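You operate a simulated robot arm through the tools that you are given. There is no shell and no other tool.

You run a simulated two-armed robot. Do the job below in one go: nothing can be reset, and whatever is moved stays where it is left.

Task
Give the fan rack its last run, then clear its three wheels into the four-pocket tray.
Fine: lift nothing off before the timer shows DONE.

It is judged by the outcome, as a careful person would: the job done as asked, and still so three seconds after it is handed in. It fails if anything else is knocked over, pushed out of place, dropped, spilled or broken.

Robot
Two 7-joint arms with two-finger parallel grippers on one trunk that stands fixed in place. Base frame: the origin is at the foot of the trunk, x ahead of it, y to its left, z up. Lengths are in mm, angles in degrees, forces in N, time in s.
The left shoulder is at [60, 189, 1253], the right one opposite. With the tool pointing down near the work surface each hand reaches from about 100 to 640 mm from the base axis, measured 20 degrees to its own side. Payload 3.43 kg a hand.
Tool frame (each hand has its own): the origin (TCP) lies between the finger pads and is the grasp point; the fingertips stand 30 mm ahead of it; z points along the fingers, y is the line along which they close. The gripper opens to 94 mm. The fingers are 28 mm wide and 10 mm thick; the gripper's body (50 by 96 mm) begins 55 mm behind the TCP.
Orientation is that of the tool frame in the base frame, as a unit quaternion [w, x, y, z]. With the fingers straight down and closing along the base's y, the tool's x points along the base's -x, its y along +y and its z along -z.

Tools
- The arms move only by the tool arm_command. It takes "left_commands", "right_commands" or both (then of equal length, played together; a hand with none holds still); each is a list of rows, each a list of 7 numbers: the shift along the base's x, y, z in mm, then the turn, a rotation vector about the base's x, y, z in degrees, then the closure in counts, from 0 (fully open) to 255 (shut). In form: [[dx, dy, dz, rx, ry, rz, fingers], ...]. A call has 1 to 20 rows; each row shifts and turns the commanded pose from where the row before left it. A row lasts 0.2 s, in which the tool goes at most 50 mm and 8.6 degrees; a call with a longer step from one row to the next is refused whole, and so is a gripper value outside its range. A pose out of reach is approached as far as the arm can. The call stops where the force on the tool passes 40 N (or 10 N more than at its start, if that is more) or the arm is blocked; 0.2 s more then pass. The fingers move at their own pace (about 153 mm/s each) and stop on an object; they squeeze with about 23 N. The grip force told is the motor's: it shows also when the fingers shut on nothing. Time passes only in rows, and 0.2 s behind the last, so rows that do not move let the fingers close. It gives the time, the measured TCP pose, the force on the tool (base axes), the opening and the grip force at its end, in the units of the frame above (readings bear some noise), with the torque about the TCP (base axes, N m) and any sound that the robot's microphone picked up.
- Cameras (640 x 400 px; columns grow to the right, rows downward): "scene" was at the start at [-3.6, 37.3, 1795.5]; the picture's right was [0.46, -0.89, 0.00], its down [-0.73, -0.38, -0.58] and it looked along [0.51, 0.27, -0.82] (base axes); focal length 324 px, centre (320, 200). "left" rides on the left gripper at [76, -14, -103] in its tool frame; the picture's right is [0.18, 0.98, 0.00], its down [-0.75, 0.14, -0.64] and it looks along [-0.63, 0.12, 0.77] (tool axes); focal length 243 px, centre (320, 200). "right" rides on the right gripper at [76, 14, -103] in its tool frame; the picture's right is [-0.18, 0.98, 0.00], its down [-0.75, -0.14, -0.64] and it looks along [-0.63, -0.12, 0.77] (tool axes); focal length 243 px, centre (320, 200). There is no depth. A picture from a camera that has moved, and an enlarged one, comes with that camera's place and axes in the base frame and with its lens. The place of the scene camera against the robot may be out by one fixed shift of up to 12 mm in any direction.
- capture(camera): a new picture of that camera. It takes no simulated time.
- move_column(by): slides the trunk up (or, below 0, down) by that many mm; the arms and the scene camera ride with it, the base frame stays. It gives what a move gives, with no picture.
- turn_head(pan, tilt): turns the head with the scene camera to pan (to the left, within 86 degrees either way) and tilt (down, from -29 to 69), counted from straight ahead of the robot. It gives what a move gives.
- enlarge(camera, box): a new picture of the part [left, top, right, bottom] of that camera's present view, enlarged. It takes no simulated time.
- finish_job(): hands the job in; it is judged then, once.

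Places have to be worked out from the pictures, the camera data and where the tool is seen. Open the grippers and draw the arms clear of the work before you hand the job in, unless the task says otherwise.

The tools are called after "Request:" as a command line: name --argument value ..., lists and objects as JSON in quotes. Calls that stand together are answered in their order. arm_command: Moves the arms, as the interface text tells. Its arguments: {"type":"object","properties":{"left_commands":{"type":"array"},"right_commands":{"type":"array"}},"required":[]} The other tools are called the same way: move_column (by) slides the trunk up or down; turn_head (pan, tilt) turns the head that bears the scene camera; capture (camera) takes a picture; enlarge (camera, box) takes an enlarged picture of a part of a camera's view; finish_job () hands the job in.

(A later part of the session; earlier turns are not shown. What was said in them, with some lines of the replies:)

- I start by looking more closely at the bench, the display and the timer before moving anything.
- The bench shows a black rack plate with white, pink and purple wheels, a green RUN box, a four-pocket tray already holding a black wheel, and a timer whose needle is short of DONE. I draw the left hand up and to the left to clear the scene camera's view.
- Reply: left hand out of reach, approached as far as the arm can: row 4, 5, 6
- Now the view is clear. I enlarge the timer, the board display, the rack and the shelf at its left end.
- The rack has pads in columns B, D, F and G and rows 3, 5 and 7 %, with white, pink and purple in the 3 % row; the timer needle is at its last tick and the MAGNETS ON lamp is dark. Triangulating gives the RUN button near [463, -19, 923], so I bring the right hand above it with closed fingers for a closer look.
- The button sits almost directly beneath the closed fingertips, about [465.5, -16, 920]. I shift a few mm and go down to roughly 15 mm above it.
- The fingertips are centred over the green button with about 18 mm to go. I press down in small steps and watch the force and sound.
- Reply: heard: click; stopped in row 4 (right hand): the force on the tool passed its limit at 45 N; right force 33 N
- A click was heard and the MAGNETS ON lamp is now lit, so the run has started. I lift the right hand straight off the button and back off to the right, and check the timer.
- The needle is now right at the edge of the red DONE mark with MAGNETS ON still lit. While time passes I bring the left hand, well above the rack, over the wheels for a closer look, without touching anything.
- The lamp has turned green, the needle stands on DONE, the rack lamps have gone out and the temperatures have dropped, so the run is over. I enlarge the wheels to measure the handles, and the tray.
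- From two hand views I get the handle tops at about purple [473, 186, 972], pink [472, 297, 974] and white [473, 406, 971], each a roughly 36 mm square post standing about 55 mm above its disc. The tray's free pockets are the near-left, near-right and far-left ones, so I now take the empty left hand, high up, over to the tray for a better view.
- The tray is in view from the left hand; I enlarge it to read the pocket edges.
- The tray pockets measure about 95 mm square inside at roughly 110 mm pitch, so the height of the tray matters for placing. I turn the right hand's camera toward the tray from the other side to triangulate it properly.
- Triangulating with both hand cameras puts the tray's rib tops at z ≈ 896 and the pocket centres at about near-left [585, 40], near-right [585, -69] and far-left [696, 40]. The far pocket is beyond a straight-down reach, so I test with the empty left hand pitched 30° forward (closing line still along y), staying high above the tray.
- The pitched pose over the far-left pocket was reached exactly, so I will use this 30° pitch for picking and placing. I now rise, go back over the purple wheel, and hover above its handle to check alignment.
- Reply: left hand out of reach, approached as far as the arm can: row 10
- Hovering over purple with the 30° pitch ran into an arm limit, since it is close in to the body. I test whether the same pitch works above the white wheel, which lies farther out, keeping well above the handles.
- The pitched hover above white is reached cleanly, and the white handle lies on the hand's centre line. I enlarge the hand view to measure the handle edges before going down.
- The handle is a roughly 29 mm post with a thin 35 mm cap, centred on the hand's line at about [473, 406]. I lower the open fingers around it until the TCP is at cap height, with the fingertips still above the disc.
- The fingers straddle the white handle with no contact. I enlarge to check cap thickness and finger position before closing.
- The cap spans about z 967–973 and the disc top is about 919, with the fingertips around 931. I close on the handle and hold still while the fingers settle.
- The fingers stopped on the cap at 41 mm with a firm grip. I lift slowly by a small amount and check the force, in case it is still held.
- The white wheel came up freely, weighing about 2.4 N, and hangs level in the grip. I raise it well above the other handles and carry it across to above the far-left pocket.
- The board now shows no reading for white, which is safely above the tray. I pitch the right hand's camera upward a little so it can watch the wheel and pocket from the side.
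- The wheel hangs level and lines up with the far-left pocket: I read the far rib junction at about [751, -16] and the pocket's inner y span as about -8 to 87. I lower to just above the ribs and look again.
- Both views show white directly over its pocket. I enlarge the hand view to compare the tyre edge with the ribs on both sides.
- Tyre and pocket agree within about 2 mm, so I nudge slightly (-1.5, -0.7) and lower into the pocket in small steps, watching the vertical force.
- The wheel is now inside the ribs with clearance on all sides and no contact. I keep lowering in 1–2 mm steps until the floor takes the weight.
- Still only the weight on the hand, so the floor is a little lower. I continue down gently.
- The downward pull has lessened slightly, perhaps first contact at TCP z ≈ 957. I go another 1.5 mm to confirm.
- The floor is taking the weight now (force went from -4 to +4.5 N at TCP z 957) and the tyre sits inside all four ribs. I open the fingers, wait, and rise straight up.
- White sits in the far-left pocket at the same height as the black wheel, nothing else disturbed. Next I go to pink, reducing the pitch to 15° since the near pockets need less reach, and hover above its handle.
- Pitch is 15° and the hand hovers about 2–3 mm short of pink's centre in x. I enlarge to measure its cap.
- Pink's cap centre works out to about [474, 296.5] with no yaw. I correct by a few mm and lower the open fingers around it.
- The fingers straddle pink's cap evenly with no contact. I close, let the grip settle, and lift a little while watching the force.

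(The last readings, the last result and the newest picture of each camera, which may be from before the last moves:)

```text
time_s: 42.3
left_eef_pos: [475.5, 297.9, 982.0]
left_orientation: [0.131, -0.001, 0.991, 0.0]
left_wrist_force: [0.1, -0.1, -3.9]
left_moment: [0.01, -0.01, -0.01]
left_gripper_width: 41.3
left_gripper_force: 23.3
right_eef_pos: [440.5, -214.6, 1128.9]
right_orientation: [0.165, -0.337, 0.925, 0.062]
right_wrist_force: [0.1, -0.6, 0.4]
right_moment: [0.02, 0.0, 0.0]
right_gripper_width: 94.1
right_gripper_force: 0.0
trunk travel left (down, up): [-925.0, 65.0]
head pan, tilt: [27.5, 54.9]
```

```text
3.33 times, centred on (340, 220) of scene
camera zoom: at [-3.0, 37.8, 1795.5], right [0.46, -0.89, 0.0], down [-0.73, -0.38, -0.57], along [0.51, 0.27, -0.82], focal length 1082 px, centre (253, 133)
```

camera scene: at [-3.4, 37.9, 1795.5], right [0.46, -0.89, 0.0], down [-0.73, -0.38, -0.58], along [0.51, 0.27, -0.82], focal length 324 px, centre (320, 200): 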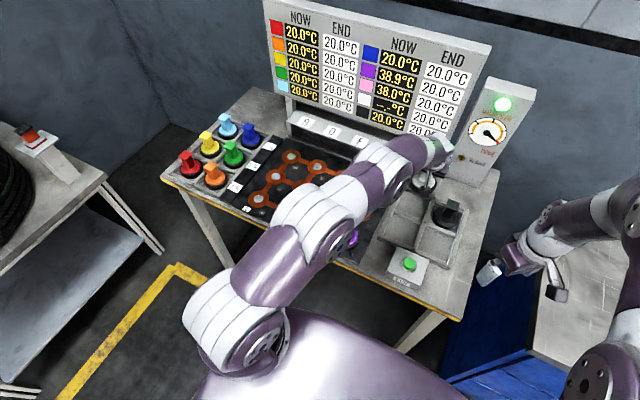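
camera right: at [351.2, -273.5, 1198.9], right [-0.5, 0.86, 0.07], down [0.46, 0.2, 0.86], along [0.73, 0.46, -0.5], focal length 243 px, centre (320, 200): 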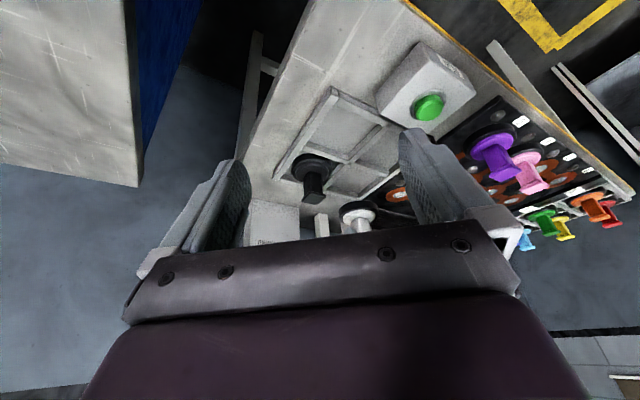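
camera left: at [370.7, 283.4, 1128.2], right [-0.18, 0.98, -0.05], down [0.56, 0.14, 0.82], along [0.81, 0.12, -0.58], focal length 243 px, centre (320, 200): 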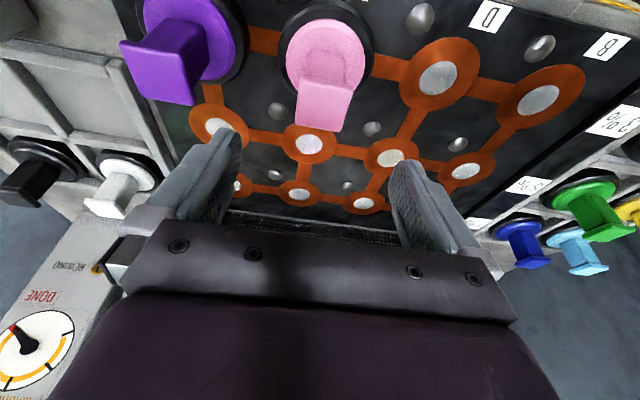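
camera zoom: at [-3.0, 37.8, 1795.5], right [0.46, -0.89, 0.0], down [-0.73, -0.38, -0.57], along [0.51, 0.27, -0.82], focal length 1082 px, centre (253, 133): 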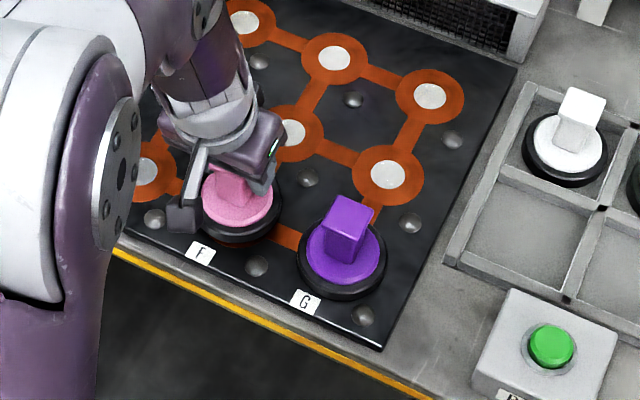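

Pink lifted freely (3.9 N) and hangs level. I raise it above the purple handle's height and carry it over the near-left pocket.

Request:
arm_command --left_commands '[[0, 0, 20, 0, 0, 0, 255], [0, 0, 30, 0, 0, 0, 255], [0, 0, 30, 0, 0, 0, 255], [0, 0, 20, 0, 0, 0, 255], [11, -25.8, 0, 0, 0, 0, 255], [11, -25.8, 0, 0, 0, 0, 255], [11, -25.8, 0, 0, 0, 0, 255], [11, -25.8, 0, 0, 0, 0, 255], [11, -25.8, 0, 0, 0, 0, 255], [11, -25.8, 0, 0, 0, 0, 255], [11, -25.8, 0, 0, 0, 0, 255], [11, -25.8, 0, 0, 0, 0, 255], [11, -25.8, 0, 0, 0, 0, 255], [11, -25.8, 0, 0, 0, 0, 255], [0, 0, -20, 0, 0, 0, 255], [0, 0, -25, 0, 0, 0, 255], [0, 0, 0, 0, 0, 0, 255]]'

Request:
capture --camera "left"

Request:
capture --camera "right"

Request:
capture --camera "scene"

```text
time_s: 45.9
left_eef_pos: [584.3, 37.2, 1037.4]
left_orientation: [0.131, 0.001, 0.991, 0.0]
left_wrist_force: [0.1, 0.7, -2.7]
left_moment: [0.01, 0.01, 0.01]
left_gripper_width: 41.0
left_gripper_force: 22.9
right_eef_pos: [442.0, -215.1, 1129.6]
right_orientation: [0.165, -0.337, 0.925, 0.062]
right_wrist_force: [-0.5, -0.1, 0.1]
right_moment: [0.0, 0.0, 0.0]
right_gripper_width: 94.0
right_gripper_force: 0.0
trunk travel left (down, up): [-925.0, 65.0]
head pan, tilt: [27.5, 54.9]
```

```text
taken
camera left: at [484.6, 25.3, 1116.5], right [-0.18, 0.98, -0.05], down [0.56, 0.14, 0.82], along [0.81, 0.12, -0.58], focal length 243 px, centre (320, 200)
```

left: 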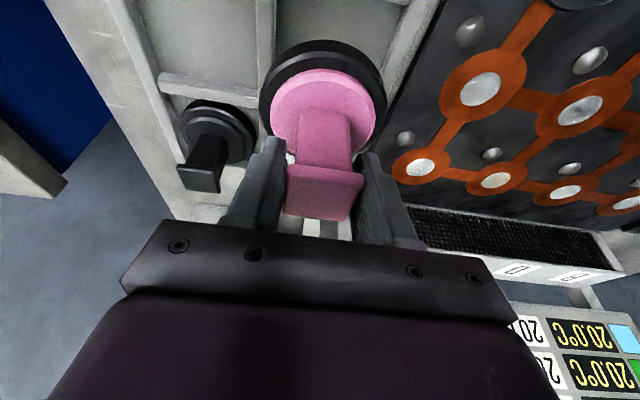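

```text
taken
camera right: at [350.6, -273.6, 1199.0], right [-0.5, 0.86, 0.07], down [0.46, 0.2, 0.86], along [0.73, 0.46, -0.5], focal length 243 px, centre (320, 200)
```

right: 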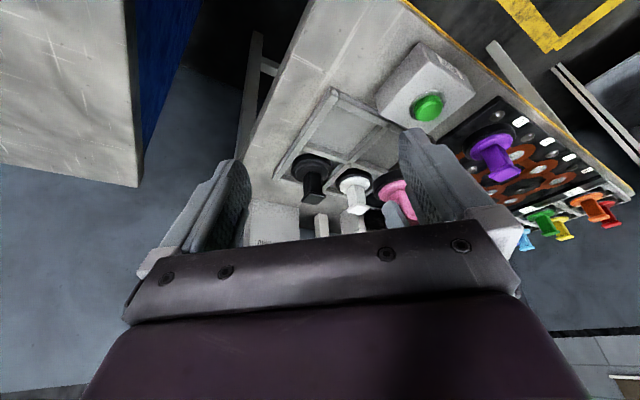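

```text
taken
camera scene: at [-3.3, 36.8, 1795.5], right [0.46, -0.89, 0.0], down [-0.73, -0.38, -0.58], along [0.51, 0.27, -0.82], focal length 324 px, centre (320, 200)
```

scene: 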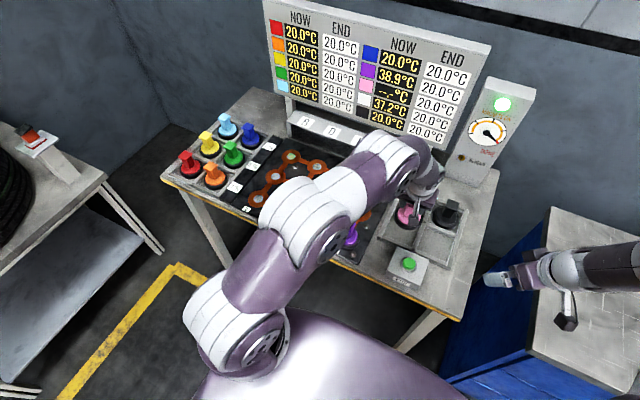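

Pink is above the near-left pocket, and the board still reads normally. I yaw the right hand's camera a little so its finger no longer hides this pocket, while lowering pink to just above the ribs.

Request:
arm_command --right_commands '[[0, 0, 0, 0, 0, 6, 0], [0, 0, 0, 0, 0, 6, 0], [0, 0, 0, 0, 0, 4, 0], [0, 0, 0, 0, 0, 0, 0], [0, 0, 0, 0, 0, 0, 0]]' --left_commands '[[0, 2, -15, 0, 0, 0, 255], [0, 0, -15, 0, 0, 0, 255], [0, 0, -15, 0, 0, 0, 255], [0, 0, -8, 0, 0, 0, 255], [0, 0, 0, 0, 0, 0, 255]]'

Request:
enlarge --camera "left" --box '[180, 0, 460, 175]'

Request:
capture --camera "right"

Request:
enlarge --camera "right" --box '[240, 90, 400, 220]'

```text
time_s: 47.1
left_eef_pos: [585.7, 40.5, 985.3]
left_orientation: [0.132, -0.001, 0.991, 0.001]
left_wrist_force: [-0.2, -0.8, -3.4]
left_moment: [0.02, -0.01, 0.01]
left_gripper_width: 41.2
left_gripper_force: 23.3
right_eef_pos: [441.2, -216.8, 1128.3]
right_orientation: [0.153, -0.463, 0.869, 0.084]
right_wrist_force: [-0.6, 0.5, 0.7]
right_moment: [-0.01, 0.01, -0.01]
right_gripper_width: 94.0
right_gripper_force: 0.0
trunk travel left (down, up): [-925.0, 65.0]
head pan, tilt: [27.5, 54.9]
```

```text
2.29 times, centred on (320, 88) of left
camera zoom: at [485.8, 27.7, 1064.2], right [-0.18, 0.98, -0.05], down [0.56, 0.14, 0.82], along [0.81, 0.12, -0.58], focal length 555 px, centre (320, 457)
```

zoom: 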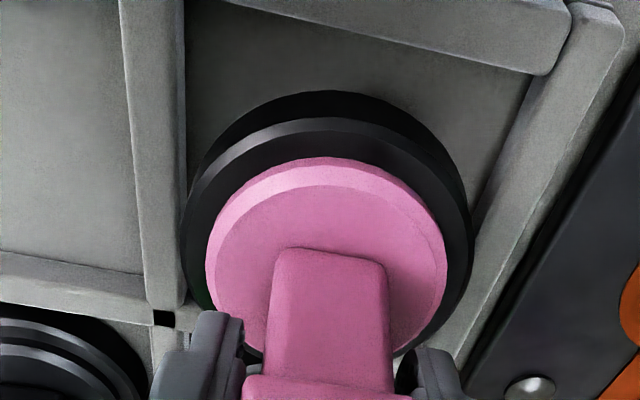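

```text
taken
camera right: at [370.5, -296.8, 1199.1], right [-0.72, 0.69, 0.07], down [0.39, 0.32, 0.86], along [0.58, 0.65, -0.5], focal length 243 px, centre (320, 200)
```

right: 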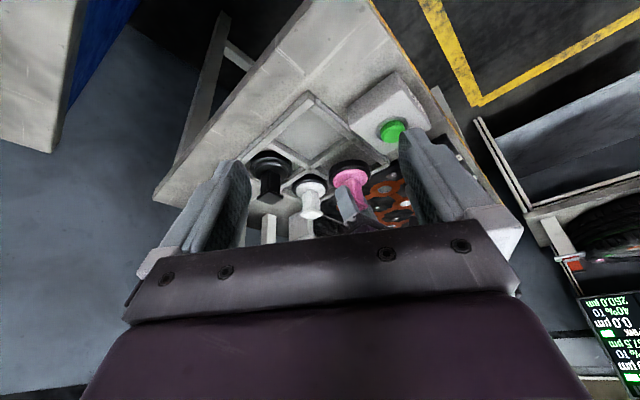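

```text
3.08 times, centred on (320, 155) of right
camera zoom: at [370.5, -296.8, 1199.1], right [-0.72, 0.69, 0.07], down [0.39, 0.32, 0.86], along [0.58, 0.65, -0.5], focal length 746 px, centre (320, 338)
```

zoom: 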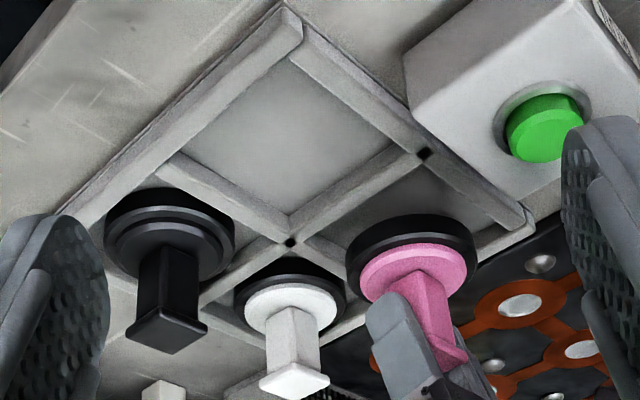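

Tyre centre reads about [586, 41] against a pocket centre of [585.5, 39.5], so I shift 1 mm in y and lower to just above the floor height found before.

Request:
arm_command --left_commands '[[-0.5, -1, -8, 0, 0, 0, 255], [0, 0, -7, 0, 0, 0, 255], [0, 0, -5, 0, 0, 0, 255], [0, 0, -3, 0, 0, 0, 255], [0, 0, 0, 0, 0, 0, 255]]'

Request:
enlarge --camera "left" --box '[180, 0, 460, 175]'

Request:
enlarge --camera "right" --box '[290, 120, 418, 200]'

```text
time_s: 48.3
left_eef_pos: [586.4, 39.3, 962.4]
left_orientation: [0.131, 0.0, 0.991, 0.001]
left_wrist_force: [0.2, -0.9, -3.3]
left_moment: [0.01, 0.02, -0.02]
left_gripper_width: 41.3
left_gripper_force: 23.3
right_eef_pos: [441.3, -216.2, 1129.6]
right_orientation: [0.155, -0.462, 0.869, 0.084]
right_wrist_force: [-0.7, -0.7, -0.1]
right_moment: [-0.03, 0.02, 0.0]
right_gripper_width: 93.9
right_gripper_force: 0.0
trunk travel left (down, up): [-925.0, 65.0]
head pan, tilt: [27.5, 54.9]
```

```text
2.29 times, centred on (320, 88) of left
camera zoom: at [484.7, 26.7, 1040.8], right [-0.18, 0.98, -0.05], down [0.56, 0.14, 0.82], along [0.81, 0.12, -0.58], focal length 555 px, centre (320, 457)
```

zoom: 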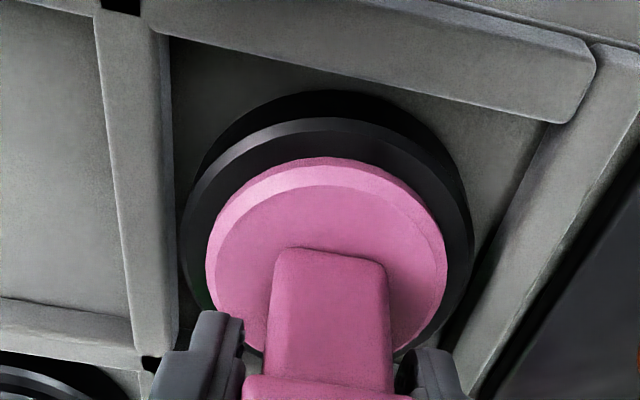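

```text
5.00 times, centred on (354, 160) of right
camera zoom: at [370.5, -296.7, 1199.1], right [-0.72, 0.69, 0.07], down [0.39, 0.32, 0.86], along [0.58, 0.65, -0.5], focal length 1213 px, centre (150, 400)
```

zoom: 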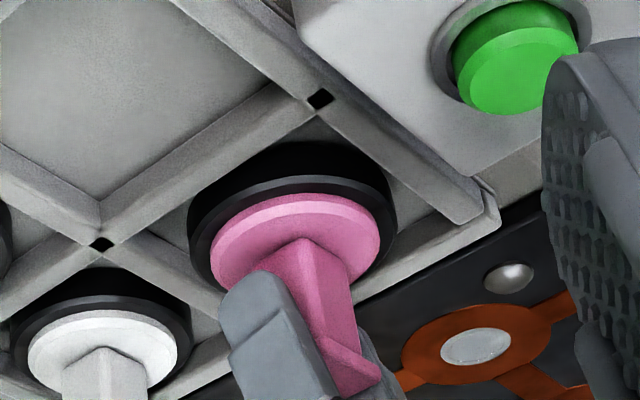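

Pink is inside the pocket with visible clearance on all sides and no contact yet. I finish lowering in small steps to about z 957.

Request:
arm_command --left_commands '[[0, 0, -2, 0, 0, 0, 255], [0, 0, -2, 0, 0, 0, 255], [0, 0, -1, 0, 0, 0, 255], [0, 0, 0, 0, 0, 0, 255]]'

```text
time_s: 49.3
left_eef_pos: [584.8, 40.6, 956.8]
left_orientation: [0.132, -0.001, 0.991, 0.001]
left_wrist_force: [-0.5, -0.1, 7.2]
left_moment: [0.43, 0.13, 0.02]
left_gripper_width: 41.4
left_gripper_force: 22.9
right_eef_pos: [439.6, -216.8, 1128.3]
right_orientation: [0.156, -0.462, 0.869, 0.084]
right_wrist_force: [0.2, -0.2, -0.2]
right_moment: [0.0, -0.01, -0.04]
right_gripper_width: 94.1
right_gripper_force: 0.1
trunk travel left (down, up): [-925.0, 65.0]
head pan, tilt: [27.5, 54.9]
```

The floor now carries it (force +7 N at z 957). I open the fingers, wait, and rise straight up.

Request:
arm_command --left_commands '[[0, 0, 0.5, 0, 0, 0, 100], [0, 0, 0, 0, 0, 0, 40], [0, 0, 0, 0, 0, 0, 40], [0, 0, 8, 0, 0, 0, 40], [0, 0, 20, 0, 0, 0, 40], [0, 0, 30, 0, 0, 0, 40], [0, 0, 30, 0, 0, 0, 40], [0, 0, 30, 0, 0, 0, 40], [0, 0, 0, 0, 0, 0, 40]]'

Request:
enlarge --camera "right" --box '[240, 90, 400, 220]'

Request:
capture --camera "left"

```text
time_s: 51.3
left_eef_pos: [586.0, 37.8, 1074.5]
left_orientation: [0.13, 0.0, 0.991, -0.001]
left_wrist_force: [-0.6, -0.1, -0.5]
left_moment: [0.04, 0.01, -0.01]
left_gripper_width: 79.5
left_gripper_force: 0.1
right_eef_pos: [441.1, -215.5, 1129.1]
right_orientation: [0.154, -0.462, 0.869, 0.085]
right_wrist_force: [0.0, -0.6, -0.1]
right_moment: [-0.01, -0.02, -0.02]
right_gripper_width: 93.7
right_gripper_force: 0.0
trunk travel left (down, up): [-925.0, 65.0]
head pan, tilt: [27.5, 54.9]
```

```text
3.08 times, centred on (320, 155) of right
camera zoom: at [370.4, -296.7, 1199.2], right [-0.72, 0.69, 0.07], down [0.39, 0.32, 0.86], along [0.58, 0.65, -0.5], focal length 746 px, centre (320, 338)
```

zoom: 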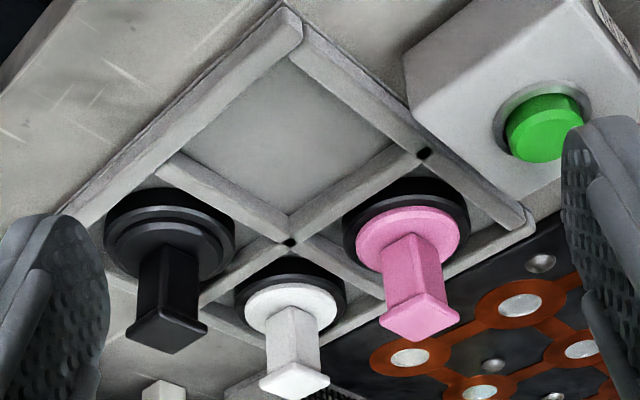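

```text
taken
camera left: at [485.3, 25.2, 1154.5], right [-0.18, 0.98, -0.05], down [0.56, 0.14, 0.82], along [0.81, 0.12, -0.58], focal length 243 px, centre (320, 200)
```

left: 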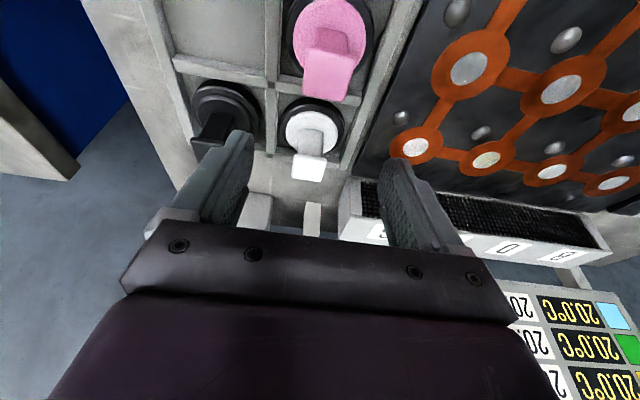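

Pink is seated in the near-left pocket. Now I return to hover above the purple wheel with the same 15° pitch.

Request:
arm_command --left_commands '[[-18.7, 24.7, 0, 0, 0, 0, 0], [-18.7, 24.7, 0, 0, 0, 0, 0], [-18.7, 24.7, 0, 0, 0, 0, 0], [-18.7, 24.7, 0, 0, 0, 0, 0], [-18.7, 24.7, 0, 0, 0, 0, 0], [-18.7, 24.7, 0, 0, 0, 0, 0], [0, 0, -13, 0, 0, 0, 0], [0, 0, -12, 0, 0, 0, 0], [0, 0, 0, 0, 0, 0, 0]]'

Request:
capture --camera "left"

Request:
enlarge --camera "left" --box '[240, 10, 432, 140]'

Request:
enlarge --camera "scene" --box '[280, 160, 440, 280]'

```text
time_s: 53.3
left_eef_pos: [473.4, 188.1, 1050.8]
left_orientation: [0.132, -0.001, 0.991, 0.0]
left_wrist_force: [-0.6, -0.3, 0.2]
left_moment: [0.02, 0.02, -0.03]
left_gripper_width: 94.0
left_gripper_force: 0.1
right_eef_pos: [439.4, -216.2, 1129.6]
right_orientation: [0.155, -0.463, 0.869, 0.083]
right_wrist_force: [-0.2, -0.4, -0.6]
right_moment: [-0.01, 0.01, 0.01]
right_gripper_width: 94.1
right_gripper_force: 0.1
trunk travel left (down, up): [-925.0, 65.0]
head pan, tilt: [27.5, 54.9]
```

```text
taken
camera left: at [373.1, 174.6, 1130.0], right [-0.18, 0.98, -0.05], down [0.56, 0.14, 0.82], along [0.81, 0.12, -0.58], focal length 243 px, centre (320, 200)
```

left: 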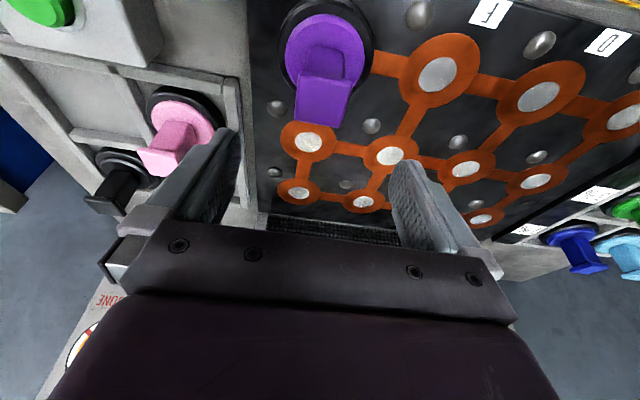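

```text
3.08 times, centred on (336, 75) of left
camera zoom: at [373.1, 174.6, 1130.0], right [-0.18, 0.98, -0.05], down [0.56, 0.14, 0.82], along [0.81, 0.12, -0.58], focal length 746 px, centre (271, 585)
```

zoom: 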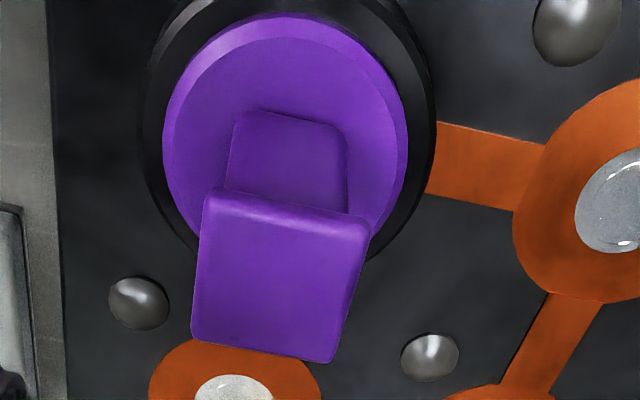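

```text
3.33 times, centred on (360, 220) of scene
camera zoom: at [-4.3, 37.6, 1795.5], right [0.46, -0.89, 0.0], down [-0.73, -0.38, -0.58], along [0.51, 0.27, -0.82], focal length 1082 px, centre (187, 133)
```

zoom: 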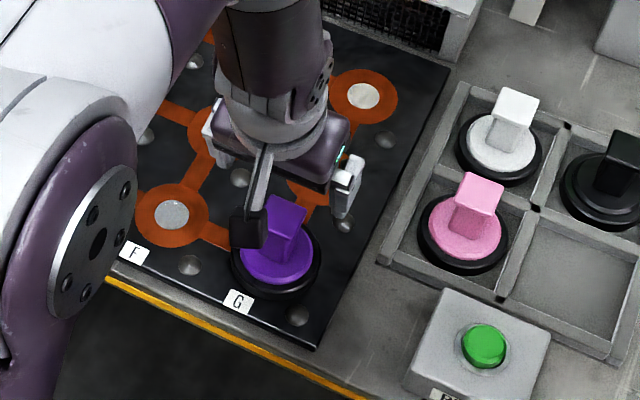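

Purple's cap centre is at about [475, 186]. I correct by (+2, -1.5) and lower the open fingers around it.

Request:
arm_command --left_commands '[[2, -1.5, -20, 0, 0, 0, 0], [0, 0, -25, 0, 0, 0, 0], [0, 0, -20, 0, 0, 0, 0], [0, 0, -12, 0, 0, 0, 0], [0, 0, -7, 0, 0, 0, 0], [0, 0, 0, 0, 0, 0, 0]]'

Request:
enlarge --camera "left" --box '[180, 20, 460, 240]'

Request:
enlarge --camera "scene" --box '[280, 160, 440, 280]'

```text
time_s: 54.7
left_eef_pos: [475.0, 187.5, 965.9]
left_orientation: [0.132, -0.001, 0.991, 0.0]
left_wrist_force: [-0.7, 0.1, 0.0]
left_moment: [-0.01, 0.04, -0.01]
left_gripper_width: 94.1
left_gripper_force: 0.1
right_eef_pos: [440.8, -216.1, 1129.5]
right_orientation: [0.154, -0.462, 0.869, 0.083]
right_wrist_force: [-0.4, 0.1, -0.2]
right_moment: [0.06, 0.02, 0.0]
right_gripper_width: 93.9
right_gripper_force: 0.0
trunk travel left (down, up): [-925.0, 65.0]
head pan, tilt: [27.5, 54.9]
```

```text
1.82 times, centred on (320, 130) of left
camera zoom: at [374.7, 173.7, 1045.1], right [-0.18, 0.98, -0.05], down [0.56, 0.14, 0.82], along [0.81, 0.12, -0.58], focal length 441 px, centre (320, 327)
```

zoom: 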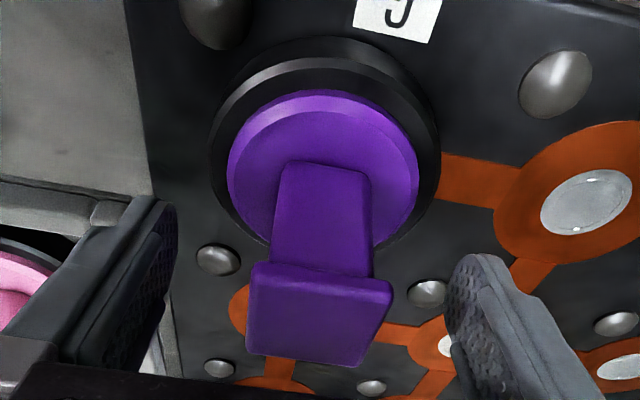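

```text
3.33 times, centred on (360, 220) of scene
camera zoom: at [-3.8, 37.1, 1795.5], right [0.46, -0.89, 0.0], down [-0.73, -0.38, -0.58], along [0.51, 0.27, -0.82], focal length 1082 px, centre (187, 133)
```

zoom: 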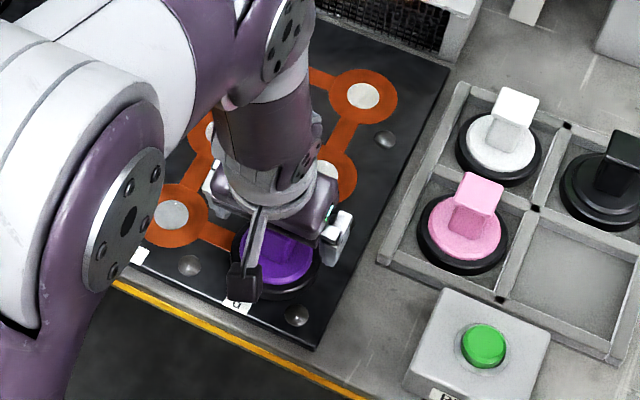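

The fingers straddle purple's cap evenly and nothing is touching. I close, settle, and lift a little.

Request:
arm_command --left_commands '[[0, 0, 0, 0, 0, 0, 120], [0, 0, 0, 0, 0, 0, 255], [0, 0, 0, 0, 0, 0, 255], [0, 0, 0, 0, 0, 0, 255], [0, 0, 3, 0, 0, 0, 255], [0, 0, 5, 0, 0, 0, 255], [0, 0, 8, 0, 0, 0, 255], [0, 0, 0, 0, 0, 0, 255]]'

Request:
enlarge --camera "left" --box '[180, 20, 460, 240]'

Request:
capture --camera "scene"

```text
time_s: 56.5
left_eef_pos: [476.2, 187.7, 981.2]
left_orientation: [0.131, -0.001, 0.991, 0.001]
left_wrist_force: [0.9, -0.7, -3.5]
left_moment: [-0.02, 0.0, -0.01]
left_gripper_width: 41.3
left_gripper_force: 22.9
right_eef_pos: [442.5, -215.8, 1129.8]
right_orientation: [0.154, -0.462, 0.869, 0.084]
right_wrist_force: [0.5, 0.0, 0.2]
right_moment: [-0.01, -0.03, 0.0]
right_gripper_width: 94.0
right_gripper_force: 0.2
trunk travel left (down, up): [-925.0, 65.0]
head pan, tilt: [27.5, 54.9]
```

```text
1.82 times, centred on (320, 130) of left
camera zoom: at [375.4, 173.2, 1060.9], right [-0.18, 0.98, -0.05], down [0.56, 0.14, 0.82], along [0.81, 0.12, -0.58], focal length 441 px, centre (320, 327)
```

zoom: 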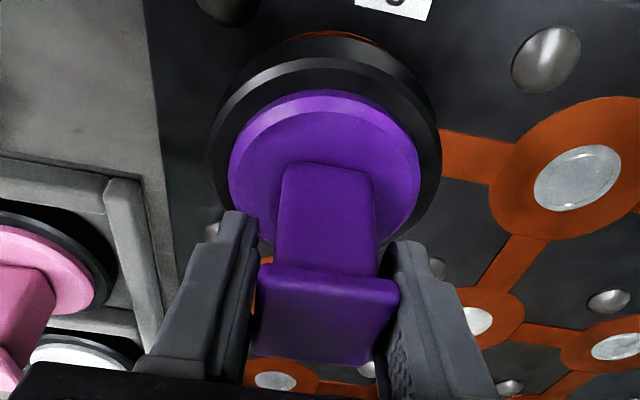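

```text
taken
camera scene: at [-3.1, 37.5, 1795.5], right [0.46, -0.89, 0.0], down [-0.73, -0.38, -0.57], along [0.51, 0.27, -0.82], focal length 324 px, centre (320, 200)
```

scene: 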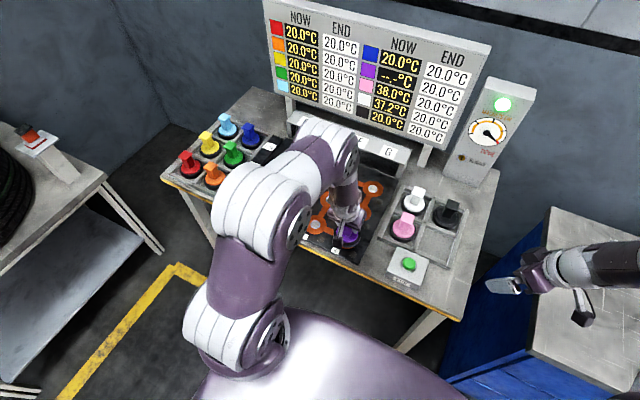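

Purple is lifted and hanging level. I carry it at a height that clears pink's handle to above the near-right pocket, moving the right hand back a bit to leave room.

Request:
arm_command --left_commands '[[0, 0, 20, 0, 0, 0, 255], [0, 0, 30, 0, 0, 0, 255], [0, 0, 34, 0, 0, 0, 255], [5, -25, 0, 0, 0, 0, 255], [6, -25, 0, 0, 0, 0, 255], [6, -26, 0, 0, 0, 0, 255], [8, -26, 0, 0, 0, 0, 255], [10, -26, 0, 0, 0, 0, 255], [12, -26, 0, 0, 0, 0, 255], [15, -26, 0, 0, 0, 0, 255], [15, -26, 0, 0, 0, 0, 255], [16, -25, 0, 0, 0, 0, 255], [16, -25, 0, 0, 0, 0, 255], [0, 0, 0, 0, 0, 0, 255]]' --right_commands '[[-8, -10, 0, 0, 0, 0, 0], [-8, -10, 0, 0, 0, 0, 0], [-8, -10, 0, 0, 0, 0, 0], [-8, -10, 0, 0, 0, 0, 0], [0, 0, 0, 0, 0, 0, 0], [0, 0, 0, 0, 0, 0, 0], [0, 0, 0, 0, 0, 0, 0], [0, 0, 0, 0, 0, 0, 0], [0, 0, 0, 0, 0, 0, 0], [0, 0, 0, 0, 0, 0, 0], [0, 0, 0, 0, 0, 0, 0], [0, 0, 0, 0, 0, 0, 0], [0, 0, 0, 0, 0, 0, 0], [0, 0, 0, 0, 0, 0, 0]]'

Request:
capture --camera "left"

Request:
capture --camera "right"

Request:
capture --camera "scene"

```text
time_s: 59.5
left_eef_pos: [584.6, -68.6, 1064.8]
left_orientation: [0.131, -0.002, 0.991, 0.001]
left_wrist_force: [0.1, -0.1, -3.8]
left_moment: [0.0, 0.01, 0.01]
left_gripper_width: 41.4
left_gripper_force: 23.5
right_eef_pos: [408.7, -256.9, 1129.7]
right_orientation: [0.155, -0.462, 0.869, 0.084]
right_wrist_force: [-0.3, -0.6, 0.8]
right_moment: [-0.04, -0.01, 0.04]
right_gripper_width: 94.1
right_gripper_force: 0.1
trunk travel left (down, up): [-925.0, 65.0]
head pan, tilt: [27.5, 54.9]
```

```text
taken
camera left: at [483.6, -81.1, 1143.7], right [-0.18, 0.98, -0.05], down [0.56, 0.14, 0.82], along [0.81, 0.12, -0.58], focal length 243 px, centre (320, 200)
```

left: 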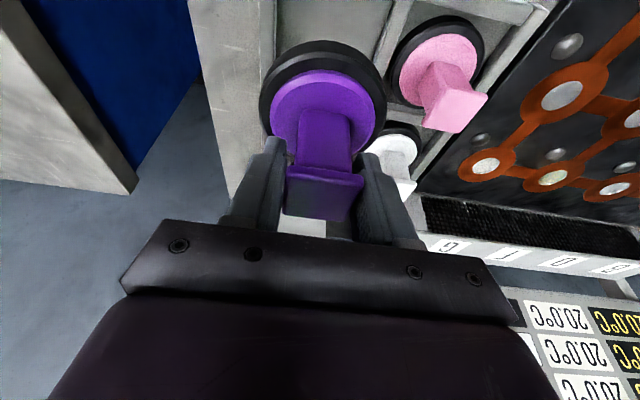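

```text
taken
camera right: at [338.2, -337.2, 1199.4], right [-0.72, 0.69, 0.07], down [0.39, 0.32, 0.86], along [0.58, 0.65, -0.5], focal length 243 px, centre (320, 200)
```

right: 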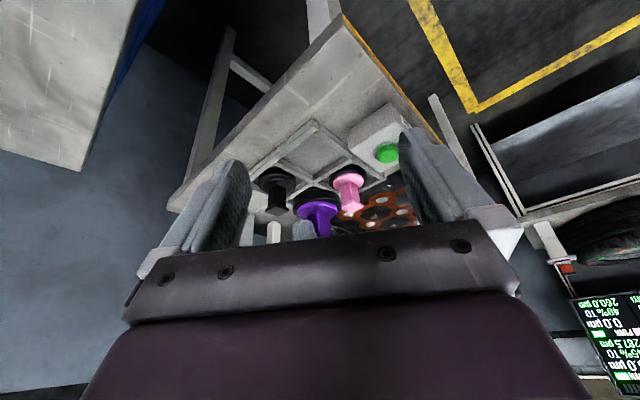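

```text
taken
camera scene: at [-3.4, 37.6, 1795.5], right [0.46, -0.89, 0.0], down [-0.73, -0.38, -0.58], along [0.51, 0.27, -0.82], focal length 324 px, centre (320, 200)
```

scene: 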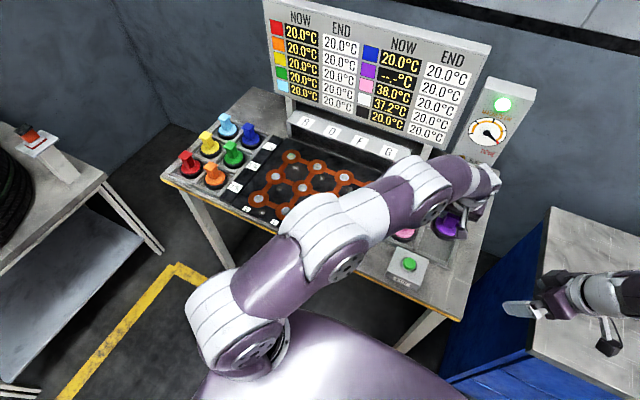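

Purple is above the near-right pocket and clear of pink. I lower it to just above the ribs and check the clearances.

Request:
arm_command --left_commands '[[0, 0, -20, 0, 0, 0, 255], [0, 0, -25, 0, 0, 0, 255], [0, 0, -20, 0, 0, 0, 255], [0, 0, -14, 0, 0, 0, 255], [0, 0, 0, 0, 0, 0, 255]]'

Request:
enlarge --camera "left" --box '[180, 0, 460, 175]'

Request:
enlarge --camera "right" --box '[240, 110, 400, 230]'

Request:
enlarge --camera "scene" --box '[380, 170, 500, 270]'

```text
time_s: 60.7
left_eef_pos: [585.3, -68.5, 987.1]
left_orientation: [0.131, 0.0, 0.991, 0.0]
left_wrist_force: [0.6, -0.2, -3.7]
left_moment: [0.01, -0.01, 0.01]
left_gripper_width: 41.3
left_gripper_force: 22.8
right_eef_pos: [407.7, -257.3, 1128.9]
right_orientation: [0.155, -0.462, 0.869, 0.085]
right_wrist_force: [-0.6, 0.2, 0.4]
right_moment: [0.0, -0.02, 0.01]
right_gripper_width: 94.0
right_gripper_force: 0.0
trunk travel left (down, up): [-925.0, 65.0]
head pan, tilt: [27.5, 54.9]
```

```text
2.29 times, centred on (320, 88) of left
camera zoom: at [484.6, -81.8, 1064.9], right [-0.18, 0.98, -0.05], down [0.56, 0.14, 0.82], along [0.81, 0.12, -0.58], focal length 555 px, centre (320, 457)
```

zoom: 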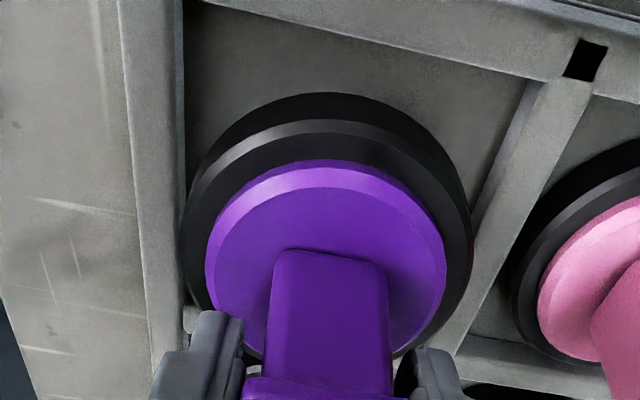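

```text
3.33 times, centred on (320, 170) of right
camera zoom: at [338.3, -337.4, 1199.3], right [-0.72, 0.69, 0.07], down [0.39, 0.32, 0.86], along [0.58, 0.65, -0.5], focal length 809 px, centre (320, 300)
```

zoom: 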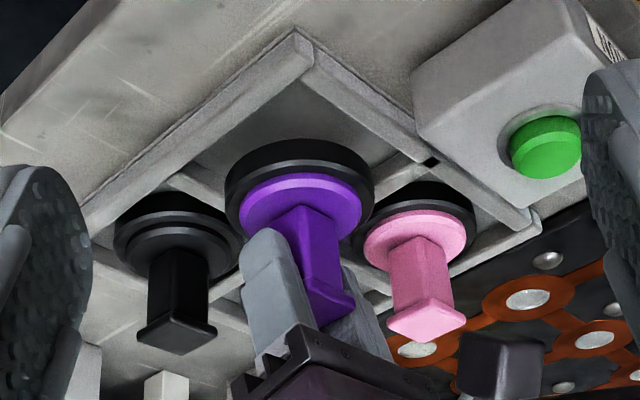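

```text
4.00 times, centred on (440, 220) of scene
camera zoom: at [-3.2, 37.2, 1795.5], right [0.46, -0.89, 0.0], down [-0.73, -0.38, -0.58], along [0.51, 0.27, -0.82], focal length 1298 px, centre (-160, 120)
```

zoom: 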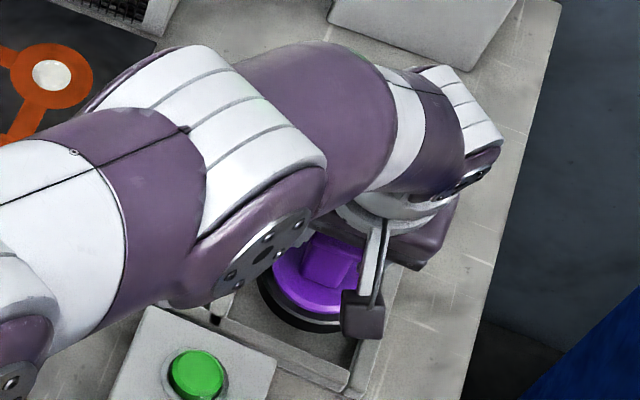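

Tyre centre is about [585.5, -68.3] and the pocket's is [585.5, -68.2], so it is aligned. I lower it into the pocket, slowing near the floor height of 957.

Request:
arm_command --left_commands '[[0, 0, -9, 0, 0, 0, 255], [0, 0, -8, 0, 0, 0, 255], [0, 0, -5, 0, 0, 0, 255], [0, 0, -3, 0, 0, 0, 255], [0, 0, 0, 0, 0, 0, 255]]'

Request:
enlarge --camera "left" --box '[180, 0, 460, 175]'

Request:
enlarge --camera "right" --box '[240, 110, 400, 230]'

```text
time_s: 61.9
left_eef_pos: [585.5, -69.2, 960.4]
left_orientation: [0.131, -0.001, 0.991, 0.0]
left_wrist_force: [-0.4, -0.4, -3.8]
left_moment: [0.0, 0.02, 0.02]
left_gripper_width: 41.3
left_gripper_force: 22.7
right_eef_pos: [408.9, -257.4, 1129.6]
right_orientation: [0.155, -0.462, 0.869, 0.084]
right_wrist_force: [-0.4, 0.2, 0.2]
right_moment: [-0.02, 0.02, -0.01]
right_gripper_width: 93.6
right_gripper_force: 0.1
trunk travel left (down, up): [-925.0, 65.0]
head pan, tilt: [27.5, 54.9]
```

```text
2.29 times, centred on (320, 88) of left
camera zoom: at [484.8, -82.4, 1041.0], right [-0.18, 0.98, -0.05], down [0.56, 0.14, 0.82], along [0.81, 0.12, -0.58], focal length 555 px, centre (320, 457)
```

zoom: 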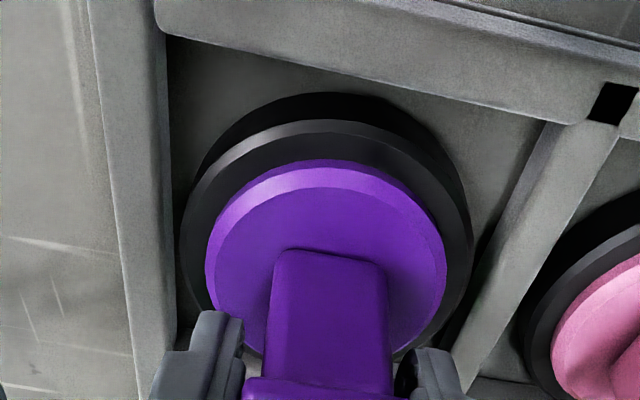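

```text
3.33 times, centred on (320, 170) of right
camera zoom: at [338.4, -337.5, 1199.2], right [-0.72, 0.69, 0.07], down [0.39, 0.32, 0.86], along [0.58, 0.65, -0.5], focal length 809 px, centre (320, 300)
```

zoom: 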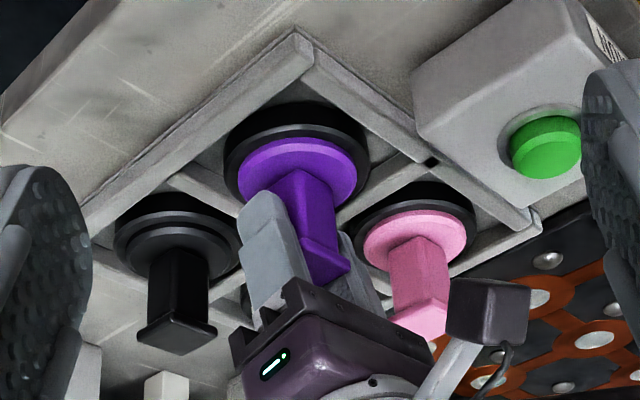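

Purple is within its pocket, clear on every side. I take the last few mm in small steps until the floor bears it.

Request:
arm_command --left_commands '[[0, 0, -1.5, 0, 0, 0, 255], [0, 0, -1.5, 0, 0, 0, 255], [0, 0, -1, 0, 0, 0, 255], [0, 0, 0, 0, 0, 0, 255]]'

```text
time_s: 62.9
left_eef_pos: [584.3, -69.0, 957.9]
left_orientation: [0.132, -0.001, 0.991, 0.0]
left_wrist_force: [-1.4, -0.2, -1.4]
left_moment: [0.04, 0.09, 0.04]
left_gripper_width: 41.3
left_gripper_force: 23.3
right_eef_pos: [408.3, -256.2, 1129.0]
right_orientation: [0.155, -0.462, 0.869, 0.084]
right_wrist_force: [0.8, 1.1, -0.3]
right_moment: [0.0, 0.0, 0.01]
right_gripper_width: 93.9
right_gripper_force: 0.0
trunk travel left (down, up): [-925.0, 65.0]
head pan, tilt: [27.5, 54.9]
```

First contact is showing (pull down to -1.4 N). I go one more mm and then release and rise straight up.

Request:
arm_command --left_commands '[[0, 0, -1, 0, 0, 0, 255], [0, 0, 0, 0, 0, 0, 255], [0, 0, 0, 0, 0, 0, 100], [0, 0, 0, 0, 0, 0, 40], [0, 0, 0, 0, 0, 0, 40], [0, 0, 8, 0, 0, 0, 40], [0, 0, 20, 0, 0, 0, 40], [0, 0, 30, 0, 0, 0, 40], [0, 0, 30, 0, 0, 0, 40], [0, 0, 20, 0, 0, 0, 40], [0, 0, 0, 0, 0, 0, 40]]'

Request:
capture --camera "left"

Request:
enlarge --camera "right" --box '[240, 110, 400, 230]'

Request:
capture --camera "scene"

```text
time_s: 65.3
left_eef_pos: [584.9, -69.3, 1063.9]
left_orientation: [0.131, -0.001, 0.991, 0.0]
left_wrist_force: [-1.0, 0.1, -0.3]
left_moment: [-0.03, 0.01, 0.0]
left_gripper_width: 79.4
left_gripper_force: 0.0
right_eef_pos: [408.7, -255.8, 1129.0]
right_orientation: [0.155, -0.462, 0.869, 0.084]
right_wrist_force: [-0.1, 0.4, -0.2]
right_moment: [-0.02, 0.02, 0.02]
right_gripper_width: 94.0
right_gripper_force: 0.1
trunk travel left (down, up): [-925.0, 65.0]
head pan, tilt: [27.5, 54.9]
```

```text
taken
camera left: at [484.3, -81.6, 1144.3], right [-0.18, 0.98, -0.05], down [0.56, 0.14, 0.82], along [0.81, 0.12, -0.58], focal length 243 px, centre (320, 200)
```

left: 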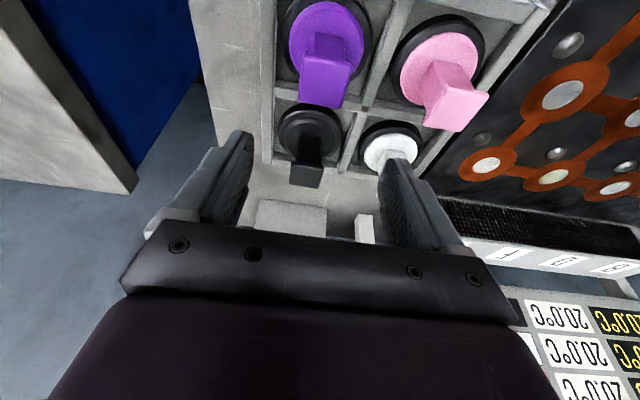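

```text
3.33 times, centred on (320, 170) of right
camera zoom: at [338.2, -337.5, 1199.3], right [-0.72, 0.69, 0.07], down [0.39, 0.32, 0.86], along [0.58, 0.65, -0.5], focal length 809 px, centre (320, 300)
```

zoom: 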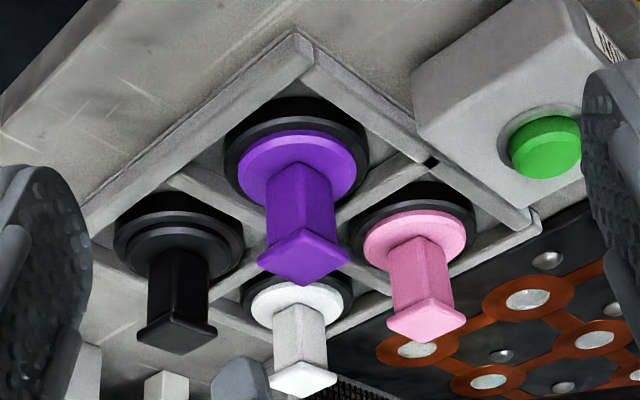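

```text
taken
camera scene: at [-3.4, 37.0, 1795.5], right [0.46, -0.89, 0.0], down [-0.73, -0.38, -0.58], along [0.51, 0.27, -0.82], focal length 324 px, centre (320, 200)
```

scene: 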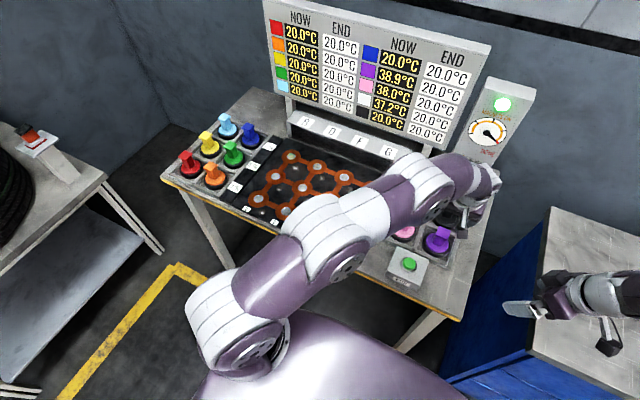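

All three wheels are seated in the tray beside the black one and the rack is empty. I draw both arms up and clear of the work, then check everything once more.

Request:
arm_command --left_commands '[[0, 0, 20, 0, 0, 0, 40], [-18, 32, 12, 0, 0, 0, 0], [-18, 34, 12, 0, 3, 0, 0], [-18, 34, 12, 0, 3, 0, 0], [-18, 34, 12, 0, 3, 0, 0], [-18, 34, 12, 0, 3, 0, 0], [-18, 34, 12, 0, 3, 0, 0], [-18, 34, 12, 0, 0, 0, 0], [-18, 34, 12, 0, 0, 0, 0], [-18, 34, 12, 0, 0, 0, 0], [-18, 34, 8, 0, 0, 0, 0], [0, 40, 0, 0, 0, 0, 0], [0, 40, 0, 0, 0, 0, 0], [0, 40, 0, 0, 0, 0, 0], [0, 30, 0, 0, 0, 0, 0], [0, 0, 0, 0, 0, 0, 0]]' --right_commands '[[-8, 0, 15, 0, 0, 0, 0], [-8, 0, 15, 0, 0, 0, 0], [-8, 0, 15, 0, 0, 0, 0], [-8, 0, 15, 0, 0, 0, 0], [0, 0, 0, 0, 0, 0, 0], [0, 0, 0, 0, 0, 0, 0], [0, 0, 0, 0, 0, 0, 0], [0, 0, 0, 0, 0, 0, 0], [0, 0, 0, 0, 0, 0, 0], [0, 0, 0, 0, 0, 0, 0], [0, 0, 0, 0, 0, 0, 0], [0, 0, 0, 0, 0, 0, 0], [0, 0, 0, 0, 0, 0, 0], [0, 0, 0, 0, 0, 0, 0], [0, 0, 0, 0, 0, 0, 0], [0, 0, 0, 0, 0, 0, 0]]'

Request:
capture --camera "scene"

Request:
enlarge --camera "scene" --box '[380, 160, 500, 280]'

Request:
enlarge --camera "scene" --box '[420, 60, 540, 180]'

Request:
capture --camera "right"

```text
time_s: 68.7
left_eef_pos: [404.9, 419.3, 1200.9]
left_orientation: [0.001, 0.0, 1.0, 0.001]
left_wrist_force: [0.5, 0.6, -0.1]
left_moment: [0.01, 0.04, 0.01]
left_gripper_width: 93.7
left_gripper_force: 0.0
right_eef_pos: [377.3, -257.0, 1190.3]
right_orientation: [0.154, -0.462, 0.869, 0.084]
right_wrist_force: [-1.1, -0.9, 0.0]
right_moment: [-0.02, 0.02, 0.01]
right_gripper_width: 93.9
right_gripper_force: 0.1
trunk travel left (down, up): [-925.0, 65.0]
head pan, tilt: [27.5, 54.9]
```

```text
taken
camera scene: at [-3.7, 36.6, 1795.5], right [0.46, -0.89, 0.0], down [-0.73, -0.38, -0.58], along [0.51, 0.27, -0.82], focal length 324 px, centre (320, 200)
```

scene: 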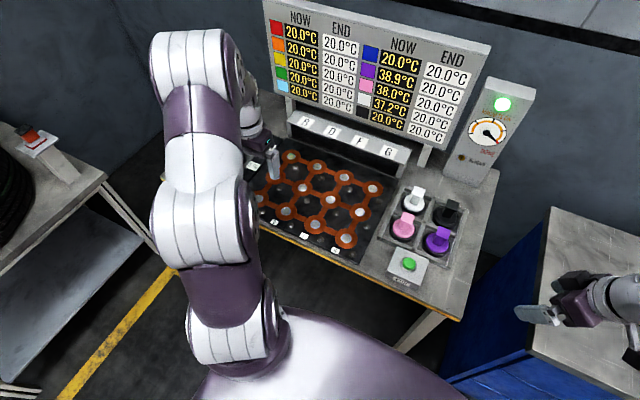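

```text
3.33 times, centred on (440, 220) of scene
camera zoom: at [-3.7, 36.6, 1795.5], right [0.46, -0.89, 0.0], down [-0.73, -0.38, -0.58], along [0.51, 0.27, -0.82], focal length 1082 px, centre (-80, 133)
```

zoom: 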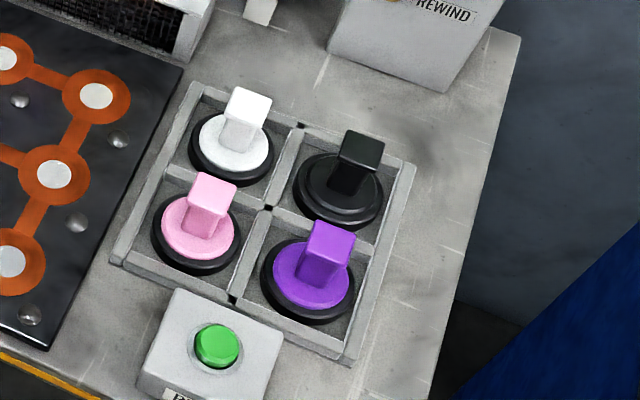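

```text
3.33 times, centred on (480, 120) of scene
camera zoom: at [-3.7, 36.6, 1795.5], right [0.46, -0.89, 0.0], down [-0.73, -0.38, -0.58], along [0.51, 0.27, -0.82], focal length 1082 px, centre (-213, 467)
```

zoom: 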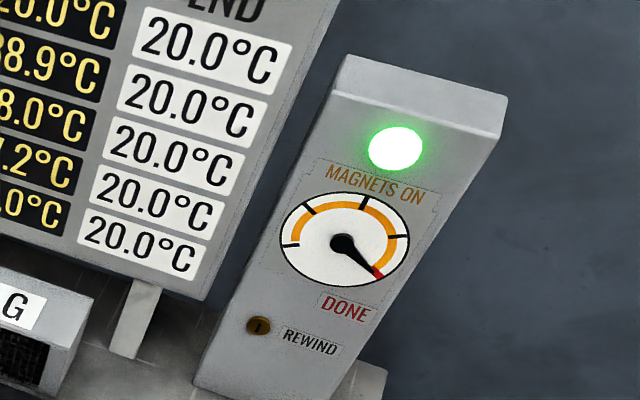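

```text
taken
camera right: at [307.0, -337.5, 1259.0], right [-0.72, 0.69, 0.07], down [0.39, 0.32, 0.86], along [0.58, 0.65, -0.5], focal length 243 px, centre (320, 200)
```

right: 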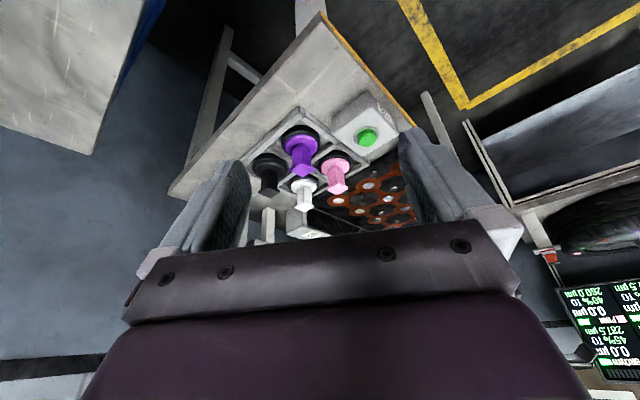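

The tray holds white, black, pink and purple, each flat in its own pocket. The rack is empty, the timer shows DONE with a green lamp, and both grippers are open and clear, so I hand the job in.

Request:
finish_job

```text
The job is handed in.
```

The fan rack had its last run, and its three wheels are now in the four-pocket tray. I handed the job in with both grippers open and the arms clear of the work.

- **Run:** I pressed RUN and heard it click. I lifted nothing until the needle stood on DONE and the lamp had turned from orange to green.
- **Wheels:** White is in the far-left pocket, pink in the near-left and purple in the near-right. The black wheel stayed in the far-right pocket, where it already was. All four looked flat and seated in the last pictures.
- **Surroundings:** I saw nothing else knocked, moved or dropped.

The board last read 38.9, 38.0 and 37.2 °C for purple, pink and white, with 20.0 °C in every END field. I did not treat END as a target to wait for, since the task only asked for the timer to show DONE.
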